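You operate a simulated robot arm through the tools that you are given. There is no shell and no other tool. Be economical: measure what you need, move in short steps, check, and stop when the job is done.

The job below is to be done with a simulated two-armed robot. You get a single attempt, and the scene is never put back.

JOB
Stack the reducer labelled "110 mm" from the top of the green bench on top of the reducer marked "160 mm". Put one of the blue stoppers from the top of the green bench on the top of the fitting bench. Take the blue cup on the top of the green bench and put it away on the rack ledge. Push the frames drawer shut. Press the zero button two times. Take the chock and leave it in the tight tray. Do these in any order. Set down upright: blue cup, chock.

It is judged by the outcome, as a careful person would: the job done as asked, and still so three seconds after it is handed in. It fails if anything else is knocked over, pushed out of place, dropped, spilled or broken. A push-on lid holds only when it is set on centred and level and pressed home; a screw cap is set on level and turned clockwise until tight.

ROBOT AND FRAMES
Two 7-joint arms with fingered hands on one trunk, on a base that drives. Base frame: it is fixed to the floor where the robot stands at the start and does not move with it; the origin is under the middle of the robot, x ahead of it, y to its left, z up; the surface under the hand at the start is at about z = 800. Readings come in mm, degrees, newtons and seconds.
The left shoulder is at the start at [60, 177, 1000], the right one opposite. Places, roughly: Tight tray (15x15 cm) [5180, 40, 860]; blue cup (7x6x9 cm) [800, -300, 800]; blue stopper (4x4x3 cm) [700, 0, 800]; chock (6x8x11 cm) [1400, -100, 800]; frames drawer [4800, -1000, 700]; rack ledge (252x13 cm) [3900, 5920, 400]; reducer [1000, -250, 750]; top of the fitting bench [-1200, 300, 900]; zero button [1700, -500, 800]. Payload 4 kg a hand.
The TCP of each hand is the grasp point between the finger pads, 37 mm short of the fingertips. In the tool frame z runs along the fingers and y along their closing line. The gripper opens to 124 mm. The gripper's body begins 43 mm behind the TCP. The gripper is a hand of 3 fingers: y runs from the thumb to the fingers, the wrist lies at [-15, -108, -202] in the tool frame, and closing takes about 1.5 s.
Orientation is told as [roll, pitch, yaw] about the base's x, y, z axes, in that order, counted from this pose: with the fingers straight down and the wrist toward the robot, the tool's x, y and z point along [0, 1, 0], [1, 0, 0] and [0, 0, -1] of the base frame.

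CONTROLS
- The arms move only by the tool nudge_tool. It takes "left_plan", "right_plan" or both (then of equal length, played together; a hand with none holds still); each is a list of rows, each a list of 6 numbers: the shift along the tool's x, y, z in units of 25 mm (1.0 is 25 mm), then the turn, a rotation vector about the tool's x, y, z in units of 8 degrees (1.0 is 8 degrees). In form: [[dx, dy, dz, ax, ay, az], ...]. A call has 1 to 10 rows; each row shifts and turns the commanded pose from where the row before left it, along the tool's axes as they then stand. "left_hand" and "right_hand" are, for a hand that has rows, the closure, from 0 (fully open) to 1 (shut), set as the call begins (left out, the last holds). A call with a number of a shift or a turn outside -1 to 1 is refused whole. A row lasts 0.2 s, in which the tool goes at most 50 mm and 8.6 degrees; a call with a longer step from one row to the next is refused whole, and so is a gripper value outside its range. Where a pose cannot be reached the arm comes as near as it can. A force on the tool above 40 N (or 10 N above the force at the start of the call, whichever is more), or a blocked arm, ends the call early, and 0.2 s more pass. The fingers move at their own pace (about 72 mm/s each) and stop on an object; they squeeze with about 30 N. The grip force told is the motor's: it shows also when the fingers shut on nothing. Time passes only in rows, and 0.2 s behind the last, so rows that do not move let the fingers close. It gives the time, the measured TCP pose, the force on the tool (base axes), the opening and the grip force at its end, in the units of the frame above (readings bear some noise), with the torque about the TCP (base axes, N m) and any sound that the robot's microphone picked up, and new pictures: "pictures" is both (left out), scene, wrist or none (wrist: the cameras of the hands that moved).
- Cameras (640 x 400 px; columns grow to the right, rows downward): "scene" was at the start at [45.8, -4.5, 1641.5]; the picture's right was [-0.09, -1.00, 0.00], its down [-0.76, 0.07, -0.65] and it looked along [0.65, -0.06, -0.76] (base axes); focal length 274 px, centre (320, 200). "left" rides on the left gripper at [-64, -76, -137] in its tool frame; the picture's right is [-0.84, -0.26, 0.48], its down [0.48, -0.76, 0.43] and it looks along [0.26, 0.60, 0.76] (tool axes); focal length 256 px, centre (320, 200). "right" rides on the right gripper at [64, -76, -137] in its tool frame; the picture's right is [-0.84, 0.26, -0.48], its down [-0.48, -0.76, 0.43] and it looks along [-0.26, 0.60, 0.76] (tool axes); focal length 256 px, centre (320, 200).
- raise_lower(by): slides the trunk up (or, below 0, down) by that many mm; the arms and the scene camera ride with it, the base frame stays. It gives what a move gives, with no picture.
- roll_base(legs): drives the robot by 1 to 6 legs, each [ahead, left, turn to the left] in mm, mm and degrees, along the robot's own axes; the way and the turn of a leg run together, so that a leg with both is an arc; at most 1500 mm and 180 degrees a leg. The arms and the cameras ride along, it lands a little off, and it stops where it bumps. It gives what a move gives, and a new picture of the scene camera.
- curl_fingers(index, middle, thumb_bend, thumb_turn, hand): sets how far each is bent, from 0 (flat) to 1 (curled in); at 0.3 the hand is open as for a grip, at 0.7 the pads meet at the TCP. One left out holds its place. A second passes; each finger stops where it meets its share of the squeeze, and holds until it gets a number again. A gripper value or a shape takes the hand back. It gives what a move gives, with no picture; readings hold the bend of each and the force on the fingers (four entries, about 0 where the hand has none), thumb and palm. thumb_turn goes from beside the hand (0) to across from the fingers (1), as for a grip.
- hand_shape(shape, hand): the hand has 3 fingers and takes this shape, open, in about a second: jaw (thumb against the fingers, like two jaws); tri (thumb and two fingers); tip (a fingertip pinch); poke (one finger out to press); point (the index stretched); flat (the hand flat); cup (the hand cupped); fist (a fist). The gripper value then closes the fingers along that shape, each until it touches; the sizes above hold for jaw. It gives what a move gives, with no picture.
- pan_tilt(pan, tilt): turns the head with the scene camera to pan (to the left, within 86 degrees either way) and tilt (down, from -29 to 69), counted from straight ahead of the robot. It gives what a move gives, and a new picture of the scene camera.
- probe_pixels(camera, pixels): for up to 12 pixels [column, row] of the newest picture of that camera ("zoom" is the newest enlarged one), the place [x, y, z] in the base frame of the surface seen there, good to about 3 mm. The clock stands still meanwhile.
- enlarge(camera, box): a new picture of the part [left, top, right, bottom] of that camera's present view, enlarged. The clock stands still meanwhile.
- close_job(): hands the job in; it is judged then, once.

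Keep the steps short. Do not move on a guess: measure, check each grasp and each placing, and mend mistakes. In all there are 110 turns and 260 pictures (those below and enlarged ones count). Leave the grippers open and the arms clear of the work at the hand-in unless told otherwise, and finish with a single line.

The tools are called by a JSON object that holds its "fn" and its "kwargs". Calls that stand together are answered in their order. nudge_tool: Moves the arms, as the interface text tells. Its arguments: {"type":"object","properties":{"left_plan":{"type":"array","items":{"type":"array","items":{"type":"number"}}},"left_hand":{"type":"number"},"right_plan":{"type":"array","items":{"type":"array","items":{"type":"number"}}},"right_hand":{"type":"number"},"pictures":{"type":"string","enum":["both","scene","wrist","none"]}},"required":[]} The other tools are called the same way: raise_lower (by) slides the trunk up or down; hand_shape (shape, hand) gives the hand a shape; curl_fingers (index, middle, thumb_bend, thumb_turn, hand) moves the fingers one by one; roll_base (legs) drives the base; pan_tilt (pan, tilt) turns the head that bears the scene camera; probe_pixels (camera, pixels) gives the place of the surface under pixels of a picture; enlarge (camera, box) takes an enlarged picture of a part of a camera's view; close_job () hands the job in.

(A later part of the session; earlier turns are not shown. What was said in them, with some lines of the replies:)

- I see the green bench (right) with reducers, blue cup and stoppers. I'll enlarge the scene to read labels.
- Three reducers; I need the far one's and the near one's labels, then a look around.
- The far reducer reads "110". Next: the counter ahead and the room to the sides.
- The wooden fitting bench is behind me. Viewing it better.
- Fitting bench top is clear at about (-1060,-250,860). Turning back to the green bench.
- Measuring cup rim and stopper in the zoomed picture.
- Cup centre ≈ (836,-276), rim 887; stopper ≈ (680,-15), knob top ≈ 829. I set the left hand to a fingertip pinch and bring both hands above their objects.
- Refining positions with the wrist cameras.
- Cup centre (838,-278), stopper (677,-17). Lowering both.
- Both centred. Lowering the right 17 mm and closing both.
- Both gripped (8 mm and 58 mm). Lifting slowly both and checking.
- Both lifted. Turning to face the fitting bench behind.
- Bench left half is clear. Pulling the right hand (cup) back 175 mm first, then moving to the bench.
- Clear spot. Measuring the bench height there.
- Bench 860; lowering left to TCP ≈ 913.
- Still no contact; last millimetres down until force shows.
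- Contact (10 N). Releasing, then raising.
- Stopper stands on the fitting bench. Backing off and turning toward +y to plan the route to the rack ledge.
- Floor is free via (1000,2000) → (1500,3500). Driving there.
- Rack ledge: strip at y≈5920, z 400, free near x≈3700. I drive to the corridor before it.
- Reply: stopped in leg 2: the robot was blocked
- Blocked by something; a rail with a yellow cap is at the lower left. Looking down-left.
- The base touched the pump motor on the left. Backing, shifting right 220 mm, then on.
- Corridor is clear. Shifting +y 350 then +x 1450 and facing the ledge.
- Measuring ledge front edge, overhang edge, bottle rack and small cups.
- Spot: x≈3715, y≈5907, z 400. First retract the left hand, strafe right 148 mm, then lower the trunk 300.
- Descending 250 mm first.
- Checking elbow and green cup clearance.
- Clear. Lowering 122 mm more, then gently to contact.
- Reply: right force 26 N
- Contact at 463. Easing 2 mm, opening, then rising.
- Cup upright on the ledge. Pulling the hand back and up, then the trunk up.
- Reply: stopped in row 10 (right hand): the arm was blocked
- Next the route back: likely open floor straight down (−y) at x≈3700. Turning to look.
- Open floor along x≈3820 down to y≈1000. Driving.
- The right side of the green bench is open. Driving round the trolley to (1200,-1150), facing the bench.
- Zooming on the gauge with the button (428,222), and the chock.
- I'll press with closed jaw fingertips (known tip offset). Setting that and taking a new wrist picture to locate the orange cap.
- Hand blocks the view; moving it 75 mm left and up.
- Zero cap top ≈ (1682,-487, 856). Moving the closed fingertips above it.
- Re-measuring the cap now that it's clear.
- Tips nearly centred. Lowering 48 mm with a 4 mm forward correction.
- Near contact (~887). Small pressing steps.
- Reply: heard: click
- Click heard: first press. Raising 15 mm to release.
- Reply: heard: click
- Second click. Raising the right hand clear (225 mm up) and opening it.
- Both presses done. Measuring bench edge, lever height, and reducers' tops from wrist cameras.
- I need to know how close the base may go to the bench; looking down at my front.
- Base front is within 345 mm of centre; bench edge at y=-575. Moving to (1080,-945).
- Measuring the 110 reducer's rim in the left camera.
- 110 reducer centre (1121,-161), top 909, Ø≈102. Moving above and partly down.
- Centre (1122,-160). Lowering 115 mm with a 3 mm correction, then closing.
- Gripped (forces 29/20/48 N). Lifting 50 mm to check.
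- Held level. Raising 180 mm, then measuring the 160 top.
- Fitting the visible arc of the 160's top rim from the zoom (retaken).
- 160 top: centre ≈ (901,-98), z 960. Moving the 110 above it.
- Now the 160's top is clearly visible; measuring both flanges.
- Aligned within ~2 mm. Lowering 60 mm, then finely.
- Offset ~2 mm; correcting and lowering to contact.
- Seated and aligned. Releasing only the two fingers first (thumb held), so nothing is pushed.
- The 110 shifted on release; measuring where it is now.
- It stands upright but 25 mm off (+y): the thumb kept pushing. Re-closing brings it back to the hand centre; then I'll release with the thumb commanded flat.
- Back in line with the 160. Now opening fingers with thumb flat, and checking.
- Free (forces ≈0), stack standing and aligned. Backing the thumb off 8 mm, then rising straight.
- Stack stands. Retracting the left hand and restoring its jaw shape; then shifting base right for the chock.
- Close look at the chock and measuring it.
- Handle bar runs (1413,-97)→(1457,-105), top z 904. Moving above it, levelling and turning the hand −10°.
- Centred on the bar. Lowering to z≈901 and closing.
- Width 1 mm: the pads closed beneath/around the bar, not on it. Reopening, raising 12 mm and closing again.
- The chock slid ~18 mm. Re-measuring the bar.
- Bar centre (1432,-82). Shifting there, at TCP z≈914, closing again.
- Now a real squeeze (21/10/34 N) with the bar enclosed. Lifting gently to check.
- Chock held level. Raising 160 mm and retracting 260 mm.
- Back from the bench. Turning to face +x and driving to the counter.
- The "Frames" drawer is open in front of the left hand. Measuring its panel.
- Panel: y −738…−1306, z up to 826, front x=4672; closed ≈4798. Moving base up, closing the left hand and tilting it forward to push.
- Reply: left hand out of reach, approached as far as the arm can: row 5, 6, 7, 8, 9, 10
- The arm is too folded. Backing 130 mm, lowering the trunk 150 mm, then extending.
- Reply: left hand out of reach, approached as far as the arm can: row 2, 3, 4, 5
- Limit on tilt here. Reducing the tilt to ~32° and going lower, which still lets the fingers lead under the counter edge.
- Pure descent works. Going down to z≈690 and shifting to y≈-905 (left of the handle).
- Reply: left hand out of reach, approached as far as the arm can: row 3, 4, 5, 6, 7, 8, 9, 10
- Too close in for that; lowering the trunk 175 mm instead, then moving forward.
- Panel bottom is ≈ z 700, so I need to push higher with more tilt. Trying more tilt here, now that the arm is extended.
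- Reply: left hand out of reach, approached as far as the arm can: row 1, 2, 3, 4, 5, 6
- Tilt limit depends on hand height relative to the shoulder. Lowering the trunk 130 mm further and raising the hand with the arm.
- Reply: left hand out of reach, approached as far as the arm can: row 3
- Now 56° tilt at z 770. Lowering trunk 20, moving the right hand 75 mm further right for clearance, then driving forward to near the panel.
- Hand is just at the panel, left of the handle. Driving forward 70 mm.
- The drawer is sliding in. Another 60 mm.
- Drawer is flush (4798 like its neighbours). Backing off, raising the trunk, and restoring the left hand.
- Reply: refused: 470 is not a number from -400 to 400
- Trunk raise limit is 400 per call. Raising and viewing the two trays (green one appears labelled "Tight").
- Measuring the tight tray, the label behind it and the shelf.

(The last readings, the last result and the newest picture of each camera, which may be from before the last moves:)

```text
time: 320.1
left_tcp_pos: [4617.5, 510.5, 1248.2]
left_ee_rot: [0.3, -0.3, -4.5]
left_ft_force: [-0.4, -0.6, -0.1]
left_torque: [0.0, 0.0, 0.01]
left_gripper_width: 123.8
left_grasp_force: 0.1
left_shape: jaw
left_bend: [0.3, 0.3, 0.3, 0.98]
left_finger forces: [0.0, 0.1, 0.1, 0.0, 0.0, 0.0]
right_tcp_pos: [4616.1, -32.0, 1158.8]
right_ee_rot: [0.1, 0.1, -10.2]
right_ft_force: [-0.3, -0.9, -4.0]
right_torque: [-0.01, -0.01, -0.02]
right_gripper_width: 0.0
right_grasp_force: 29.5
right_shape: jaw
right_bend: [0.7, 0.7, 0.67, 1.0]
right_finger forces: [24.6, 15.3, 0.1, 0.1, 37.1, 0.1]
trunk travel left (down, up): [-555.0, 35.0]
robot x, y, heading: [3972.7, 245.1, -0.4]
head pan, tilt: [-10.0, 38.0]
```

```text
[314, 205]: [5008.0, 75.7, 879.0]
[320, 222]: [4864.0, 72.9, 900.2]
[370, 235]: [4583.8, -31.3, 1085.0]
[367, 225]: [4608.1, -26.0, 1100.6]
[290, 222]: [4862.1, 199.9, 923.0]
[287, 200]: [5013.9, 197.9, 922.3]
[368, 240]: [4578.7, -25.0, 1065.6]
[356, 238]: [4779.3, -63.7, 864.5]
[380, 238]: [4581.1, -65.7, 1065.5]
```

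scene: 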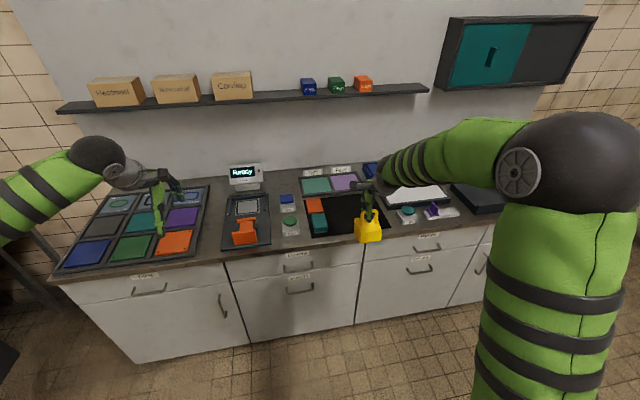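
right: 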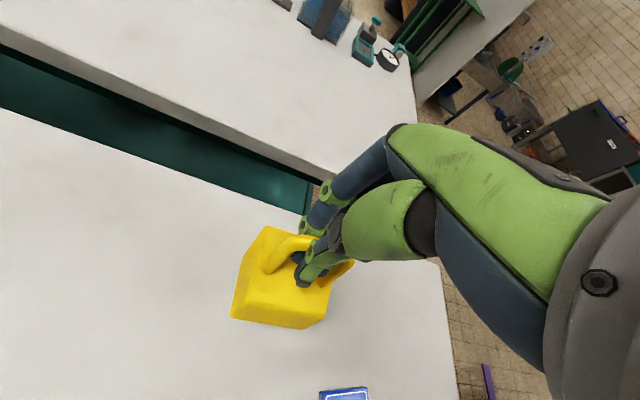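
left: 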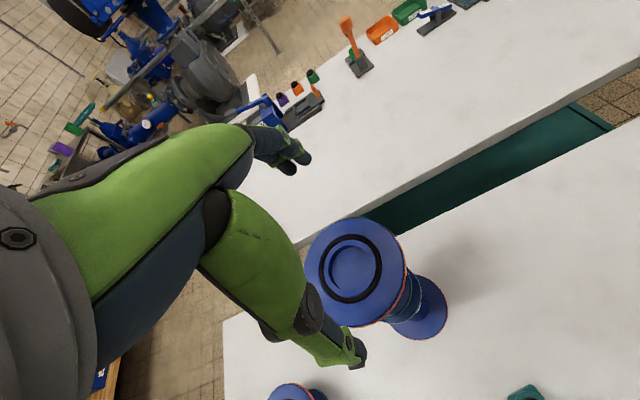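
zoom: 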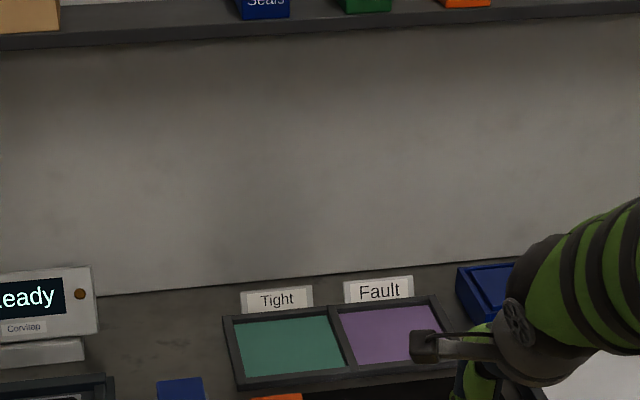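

Tight tray: interior centre (5180,33), floor 867. Driving in, then turning the hand level with the tray.

{"fn": "roll_base", "kwargs": {"legs": [[0, 65, 0.5], [405, 0, 0]]}}

{"fn": "nudge_tool", "kwargs": {"right_plan": [[0, 0, 0, 0, 0, -0.55], [0, 0, 0, 0, 0, -0.6], [0, 0, 0, 0, 0, 0]], "pictures": "none"}}

```text
time: 323.2
left_tcp_pos: [5022.9, 579.7, 1247.2]
left_ee_rot: [0.3, 0.0, -4.1]
left_ft_force: [0.2, 0.5, -0.1]
left_torque: [0.01, -0.02, 0.01]
left_gripper_width: 123.8
left_grasp_force: 0.0
left_shape: jaw
left_bend: [0.3, 0.3, 0.3, 0.98]
left_finger forces: [0.1, 0.0, 0.0, 0.1, 0.0, 0.1]
right_tcp_pos: [5025.4, 39.5, 1158.2]
right_ee_rot: [0.1, 0.2, -9.7]
right_ft_force: [0.5, -0.7, -4.2]
right_torque: [0.0, 0.01, 0.0]
right_gripper_width: 0.1
right_grasp_force: 30.0
right_shape: jaw
right_bend: [0.7, 0.7, 0.67, 1.0]
right_finger forces: [24.5, 15.4, 0.0, 0.0, 37.1, 0.0]
trunk travel left (down, up): [-555.0, 35.0]
robot x, y, heading: [4376.2, 308.1, -0.1]
head pan, tilt: [-10.0, 38.0]
```

scene: 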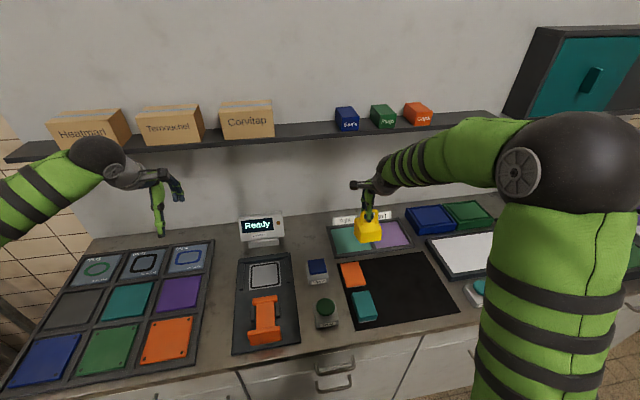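

```text
time: 324.0
left_tcp_pos: [5022.2, 579.5, 1248.0]
left_ee_rot: [0.3, -0.2, -4.0]
left_ft_force: [0.7, 1.0, 0.4]
left_torque: [0.02, -0.01, -0.01]
left_gripper_width: 123.9
left_grasp_force: 0.0
left_shape: jaw
left_bend: [0.3, 0.3, 0.3, 0.98]
left_finger forces: [0.0, 0.1, 0.1, 0.0, 0.0, 0.1]
right_tcp_pos: [5024.3, 39.3, 1157.4]
right_ee_rot: [0.0, 0.0, -0.4]
right_ft_force: [-0.4, 0.6, -3.9]
right_torque: [0.0, 0.0, 0.0]
right_gripper_width: 0.0
right_grasp_force: 29.7
right_shape: jaw
right_bend: [0.7, 0.7, 0.67, 1.0]
right_finger forces: [24.4, 15.4, 0.0, 0.1, 37.1, 0.0]
trunk travel left (down, up): [-555.0, 35.0]
robot x, y, heading: [4374.7, 307.2, -0.5]
head pan, tilt: [-10.0, 38.0]
```

Lowering to z≈1040 first (to stay under the shelf), then forward 153 mm.

{"fn": "nudge_tool", "kwargs": {"right_plan": [[0, 0, 0.95, 0, 0, 0], [0, 0, 0.95, 0, 0, 0], [0, 0, 0.95, 0, 0, 0], [0, 0, 0.95, 0, 0, 0], [0, 0, 0.9, 0, 0, 0], [0, 0, 0, 0, 0, 0]], "pictures": "none"}}

{"fn": "nudge_tool", "kwargs": {"right_plan": [[-0.04, 0.87, 0, 0, 0, 0], [-0.04, 0.87, 0, 0, 0, 0], [-0.04, 0.87, 0, 0, 0, 0], [-0.04, 0.87, 0, 0, 0, 0], [-0.04, 0.87, 0, 0, 0, 0], [-0.04, 0.87, 0, 0, 0, 0], [-0.04, 0.87, 0, 0, 0, 0]], "pictures": "both"}}

{"fn": "enlarge", "kwargs": {"camera": "scene", "box": [310, 170, 430, 270]}}

```text
time: 325.4
left_tcp_pos: [5022.2, 580.9, 1246.8]
left_ee_rot: [0.3, -0.2, -4.0]
left_ft_force: [-0.1, -0.2, -0.1]
left_torque: [0.01, 0.0, 0.02]
left_gripper_width: 123.6
left_grasp_force: 0.0
left_shape: jaw
left_bend: [0.3, 0.3, 0.3, 0.98]
left_finger forces: [0.0, 0.0, 0.0, 0.1, 0.0, 0.0]
right_tcp_pos: [5023.5, 38.0, 1041.6]
right_ee_rot: [-0.1, 0.0, -0.6]
right_ft_force: [0.4, 0.0, -2.9]
right_torque: [-0.01, 0.01, -0.02]
right_gripper_width: 0.0
right_grasp_force: 30.0
right_shape: jaw
right_bend: [0.7, 0.7, 0.67, 1.0]
right_finger forces: [24.3, 15.3, 0.0, 0.1, 37.1, 0.1]
trunk travel left (down, up): [-555.0, 35.0]
robot x, y, heading: [4379.3, 312.5, 0.1]
head pan, tilt: [-10.0, 38.0]
```

```text
time: 327.0
left_tcp_pos: [5022.8, 578.6, 1248.8]
left_ee_rot: [0.2, -0.3, -4.0]
left_ft_force: [-0.3, -0.7, -0.8]
left_torque: [0.02, -0.02, 0.0]
left_gripper_width: 123.7
left_grasp_force: 0.1
left_shape: jaw
left_bend: [0.3, 0.3, 0.3, 0.98]
left_finger forces: [0.0, 0.0, 0.0, 0.0, 0.1, 0.0]
right_tcp_pos: [5176.7, 28.0, 1040.4]
right_ee_rot: [0.0, 0.2, -0.6]
right_ft_force: [-1.2, 0.0, -3.9]
right_torque: [0.02, 0.01, 0.01]
right_gripper_width: 0.1
right_grasp_force: 30.1
right_shape: jaw
right_bend: [0.7, 0.7, 0.67, 1.0]
right_finger forces: [24.6, 15.7, 0.0, 0.0, 37.5, 0.1]
trunk travel left (down, up): [-555.0, 35.0]
robot x, y, heading: [4375.1, 311.5, -0.3]
head pan, tilt: [-10.0, 38.0]
```

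scene: 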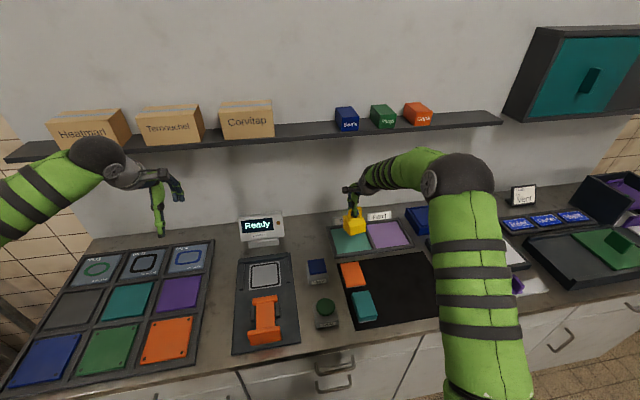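
right: 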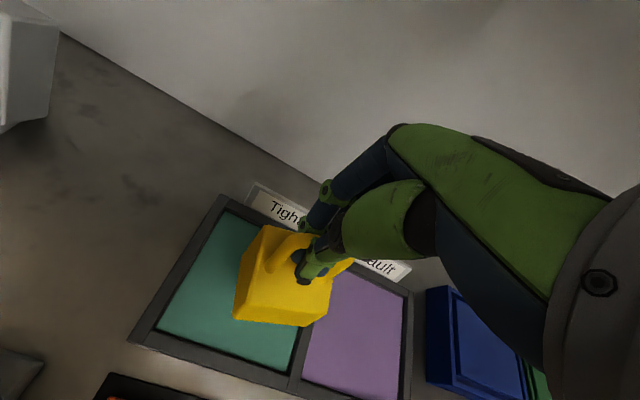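

```text
4.00 times, centred on (370, 220) of scene
5 turns are left
```

zoom: 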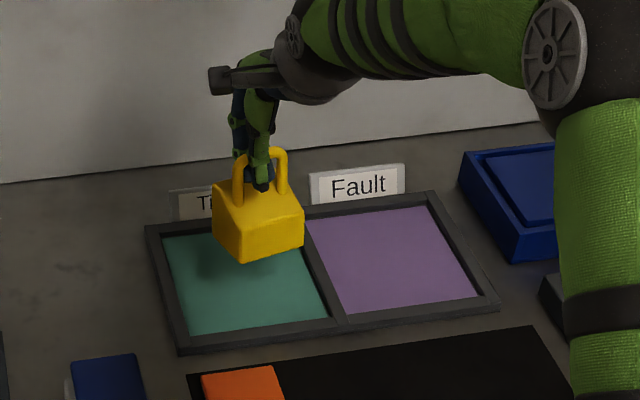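

Over the tight tray. Lowering to the tray floor (contact expected at TCP ≈ 980).

{"fn": "nudge_tool", "kwargs": {"right_plan": [[0.12, 0, 0.5, 0, 0, 0], [0, 0, 0.6, 0, 0, 0], [0, 0, 0.6, 0, 0, 0], [0, 0, 0.4, 0, 0, 0], [0, 0, 0.1, 0, 0, 0], [0, 0, 0, 0, 0, 0]], "pictures": "none"}}

{"fn": "nudge_tool", "kwargs": {"right_plan": [[0, 0, 0.08, 0, 0, 0], [0, 0, 0.08, 0, 0, 0], [0, 0, 0.06, 0, 0, 0], [0, 0, 0, 0, 0, 0]], "pictures": "both"}}

{"fn": "enlarge", "kwargs": {"camera": "scene", "box": [310, 170, 430, 270]}}

```text
time: 328.4
left_tcp_pos: [5022.2, 579.4, 1249.1]
left_ee_rot: [0.3, -0.2, -4.0]
left_ft_force: [0.1, 0.6, 0.1]
left_torque: [-0.02, -0.02, -0.01]
left_gripper_width: 123.6
left_grasp_force: 0.0
left_shape: jaw
left_bend: [0.3, 0.3, 0.3, 0.98]
left_finger forces: [0.0, 0.0, 0.0, 0.0, 0.0, 0.0]
right_tcp_pos: [5177.5, 31.9, 984.6]
right_ee_rot: [0.0, 0.0, -0.6]
right_ft_force: [-0.2, 0.5, -3.3]
right_torque: [-0.04, -0.02, 0.01]
right_gripper_width: 0.0
right_grasp_force: 30.0
right_shape: jaw
right_bend: [0.7, 0.7, 0.67, 1.0]
right_finger forces: [24.4, 15.4, 0.1, 0.0, 37.1, 0.0]
trunk travel left (down, up): [-555.0, 35.0]
robot x, y, heading: [4376.5, 312.3, -0.2]
head pan, tilt: [-10.0, 38.0]
```

```text
time: 329.4
left_tcp_pos: [5021.4, 579.2, 1247.6]
left_ee_rot: [0.4, -0.2, -4.0]
left_ft_force: [-0.7, -0.8, -0.3]
left_torque: [-0.03, 0.0, 0.0]
left_gripper_width: 123.9
left_grasp_force: 0.0
left_shape: jaw
left_bend: [0.3, 0.3, 0.3, 0.98]
left_finger forces: [0.0, 0.0, 0.0, 0.0, 0.0, 0.1]
right_tcp_pos: [5177.5, 33.9, 983.0]
right_ee_rot: [0.0, -0.1, -0.5]
right_ft_force: [-3.2, 4.4, 9.9]
right_torque: [0.11, -0.11, 0.03]
right_gripper_width: 0.1
right_grasp_force: 30.4
right_shape: jaw
right_bend: [0.7, 0.7, 0.67, 1.0]
right_finger forces: [22.7, 0.9, 0.1, 0.0, 42.0, 0.1]
trunk travel left (down, up): [-555.0, 35.0]
robot x, y, heading: [4372.4, 313.8, -0.1]
head pan, tilt: [-10.0, 38.0]
```

scene: 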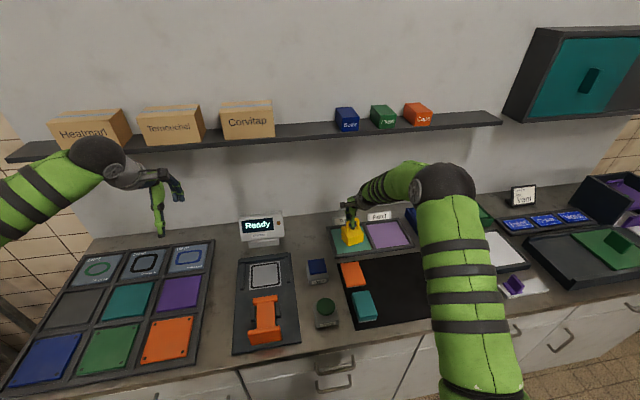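
right: 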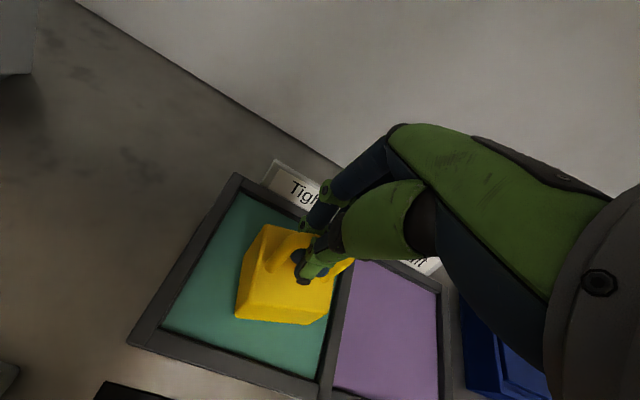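

```text
4.00 times, centred on (370, 220) of scene
4 turns are left
```

zoom: 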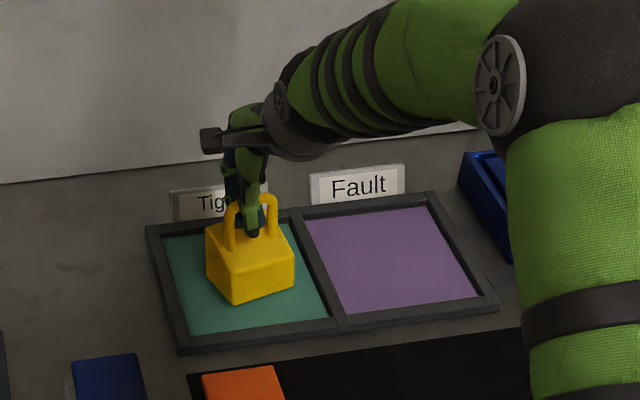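

Chock rests in the Tight half. Easing the last millimetre, opening, and rising straight up.

{"fn": "nudge_tool", "kwargs": {"right_plan": [[0, 0, 0.04, 0, 0, 0], [0, 0, 0, 0, 0, 0], [0, 0, 0, 0, 0, 0], [0, 0, 0, 0, 0, 0], [0, 0, 0, 0, 0, 0], [0, 0, 0, 0, 0, 0], [0, 0, 0, 0, 0, 0], [0, 0, 0, 0, 0, 0], [0, 0, 0, 0, 0, 0]], "right_hand": 0, "pictures": "none"}}

{"fn": "enlarge", "kwargs": {"camera": "scene", "box": [310, 170, 430, 270]}}

{"fn": "nudge_tool", "kwargs": {"right_plan": [[0, 0, -0.3, 0, 0, 0], [0, 0, -0.6, 0, 0, 0], [0, 0, -0.8, 0, 0, 0], [0, 0, -0.8, 0, 0, 0]], "pictures": "both"}}

{"fn": "enlarge", "kwargs": {"camera": "scene", "box": [310, 170, 430, 270]}}

```text
time: 331.4
left_tcp_pos: [5021.6, 578.1, 1248.7]
left_ee_rot: [0.3, -0.2, -4.0]
left_ft_force: [-1.0, 0.3, 0.4]
left_torque: [0.03, 0.03, 0.03]
left_gripper_width: 123.7
left_grasp_force: 0.0
left_shape: jaw
left_bend: [0.3, 0.3, 0.3, 0.98]
left_finger forces: [0.0, 0.0, 0.0, 0.0, 0.0, 0.0]
right_tcp_pos: [5178.0, 32.8, 980.0]
right_ee_rot: [0.0, 0.2, -0.6]
right_ft_force: [0.7, -0.6, 0.2]
right_torque: [0.0, 0.01, 0.0]
right_gripper_width: 123.5
right_grasp_force: 0.1
right_shape: jaw
right_bend: [0.3, 0.3, 0.3, 0.98]
right_finger forces: [0.0, 0.0, 0.0, 0.0, 0.0, 0.0]
trunk travel left (down, up): [-555.0, 35.0]
robot x, y, heading: [4379.2, 311.3, -0.3]
head pan, tilt: [-10.0, 38.0]
```

```text
4.00 times, centred on (370, 220) of scene
```

zoom: 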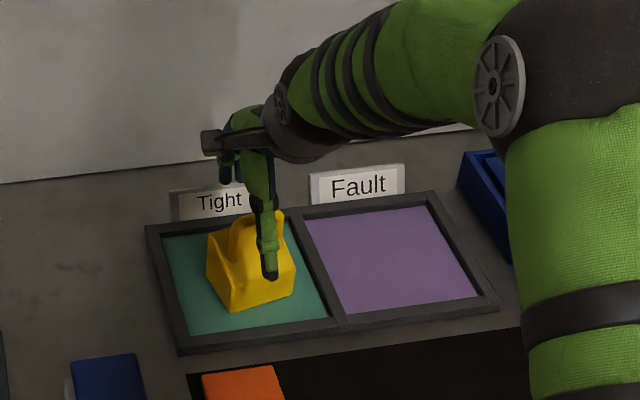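

```text
time: 332.4
left_tcp_pos: [5021.4, 578.4, 1248.5]
left_ee_rot: [0.3, -0.2, -4.0]
left_ft_force: [0.4, -0.8, 0.3]
left_torque: [0.0, -0.01, 0.01]
left_gripper_width: 123.9
left_grasp_force: 0.0
left_shape: jaw
left_bend: [0.3, 0.3, 0.3, 0.98]
left_finger forces: [0.1, 0.0, 0.0, 0.1, 0.1, 0.1]
right_tcp_pos: [5177.2, 32.8, 1040.8]
right_ee_rot: [0.0, 0.2, -0.6]
right_ft_force: [0.1, 0.0, -0.3]
right_torque: [0.0, 0.02, 0.04]
right_gripper_width: 123.7
right_grasp_force: 0.0
right_shape: jaw
right_bend: [0.3, 0.3, 0.3, 0.98]
right_finger forces: [0.1, 0.0, 0.1, 0.1, 0.0, 0.0]
trunk travel left (down, up): [-555.0, 35.0]
robot x, y, heading: [4377.3, 310.1, -0.3]
head pan, tilt: [-10.0, 38.0]
```

scene: 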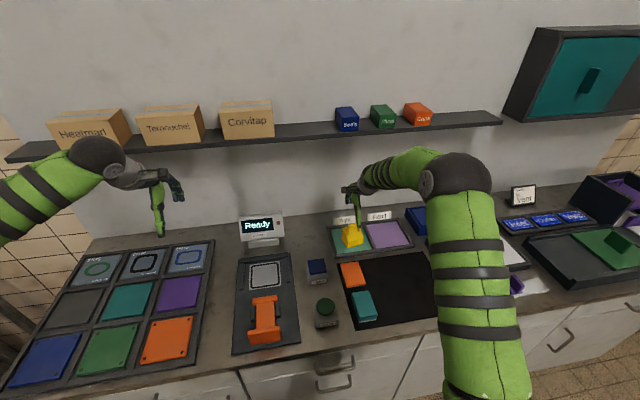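
right: 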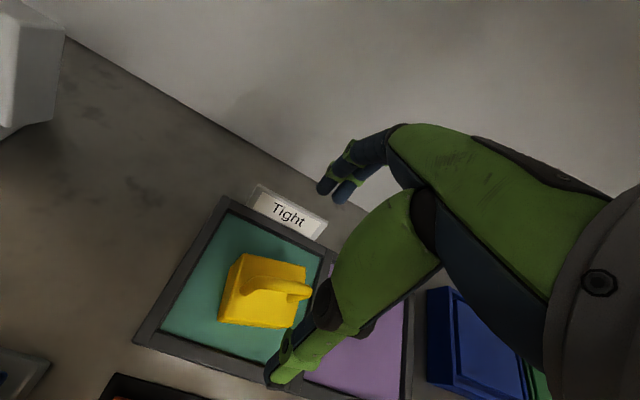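

```text
4.00 times, centred on (370, 220) of scene
3 turns are left
```

zoom: 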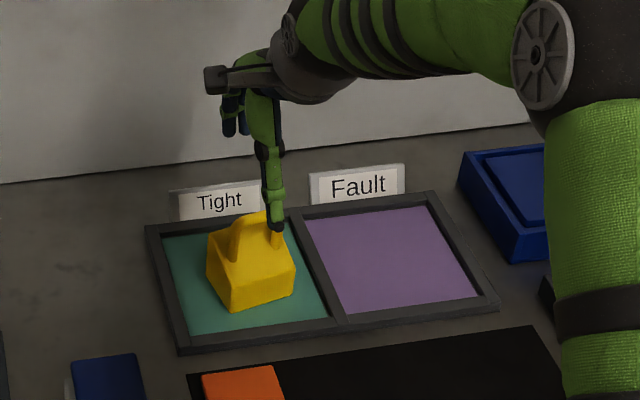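

Chock stands upright in the Tight tray, hand free. Rising 40 mm more and backing the robot away.

{"fn": "nudge_tool", "kwargs": {"right_plan": [[0, 0, -0.8, 0, 0, 0], [0, 0, -0.8, 0, 0, 0], [0, 0, 0, 0, 0, 0]], "pictures": "none"}}

{"fn": "roll_base", "kwargs": {"legs": [[-450, 0, 0]]}}

{"fn": "enlarge", "kwargs": {"camera": "scene", "box": [270, 120, 430, 230]}}

```text
time: 333.2
left_tcp_pos: [5022.3, 578.6, 1248.0]
left_ee_rot: [0.2, -0.2, -4.0]
left_ft_force: [0.1, -0.5, -0.1]
left_torque: [-0.03, 0.02, 0.02]
left_gripper_width: 124.0
left_grasp_force: 0.1
left_shape: jaw
left_bend: [0.3, 0.3, 0.3, 0.98]
left_finger forces: [0.0, 0.1, 0.0, 0.0, 0.0, 0.0]
right_tcp_pos: [5176.3, 33.2, 1082.7]
right_ee_rot: [0.0, 0.1, -0.7]
right_ft_force: [0.0, -0.1, 0.2]
right_torque: [0.02, -0.03, -0.01]
right_gripper_width: 123.9
right_grasp_force: 0.0
right_shape: jaw
right_bend: [0.3, 0.3, 0.3, 0.98]
right_finger forces: [0.1, 0.1, 0.0, 0.1, 0.0, 0.0]
trunk travel left (down, up): [-555.0, 35.0]
robot x, y, heading: [4379.4, 309.9, -0.2]
head pan, tilt: [-10.0, 38.0]
```

```text
time: 335.9
left_tcp_pos: [4569.8, 581.9, 1248.3]
left_ee_rot: [0.4, -0.3, -4.0]
left_ft_force: [-1.1, -0.4, -1.0]
left_torque: [0.03, 0.02, 0.01]
left_gripper_width: 123.7
left_grasp_force: 0.0
left_shape: jaw
left_bend: [0.3, 0.3, 0.3, 0.98]
left_finger forces: [0.0, 0.0, 0.0, 0.0, 0.1, 0.0]
right_tcp_pos: [4723.4, 34.2, 1082.1]
right_ee_rot: [0.0, 0.0, -0.5]
right_ft_force: [-0.5, -0.4, -0.3]
right_torque: [-0.03, 0.02, 0.01]
right_gripper_width: 123.7
right_grasp_force: 0.0
right_shape: jaw
right_bend: [0.3, 0.3, 0.3, 0.98]
right_finger forces: [0.0, 0.0, 0.0, 0.0, 0.0, 0.0]
trunk travel left (down, up): [-555.0, 35.0]
robot x, y, heading: [3922.7, 315.9, -0.1]
head pan, tilt: [-10.0, 38.0]
```

scene: 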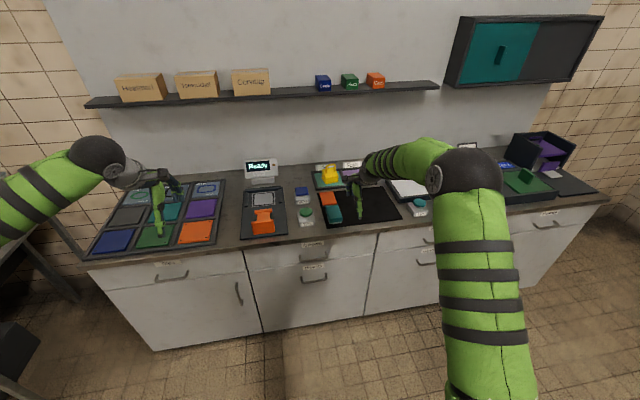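

```text
3.64 times, centred on (350, 175) of scene
2 turns are left
```

zoom: 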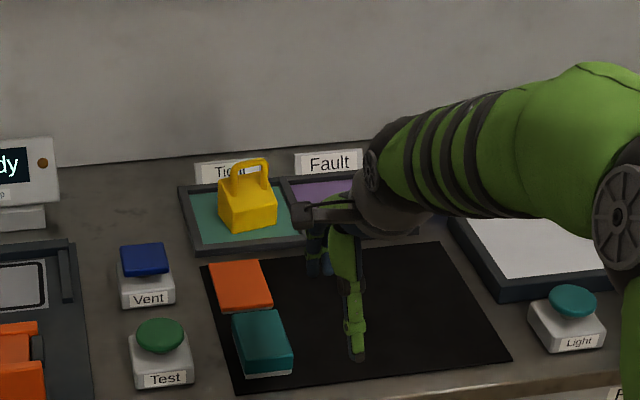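

The chock stands upright in the Tight tray, the drawer is still shut, and both hands are open and clear of the work. I'm handing in the job.

{"fn": "close_job", "kwargs": {}}

```text
The job is handed in.
```

All six tasks were carried out and the job is handed in; the 110 mm reducer sits upright on the 160 mm one, about 8 mm off centre by my last measurement.
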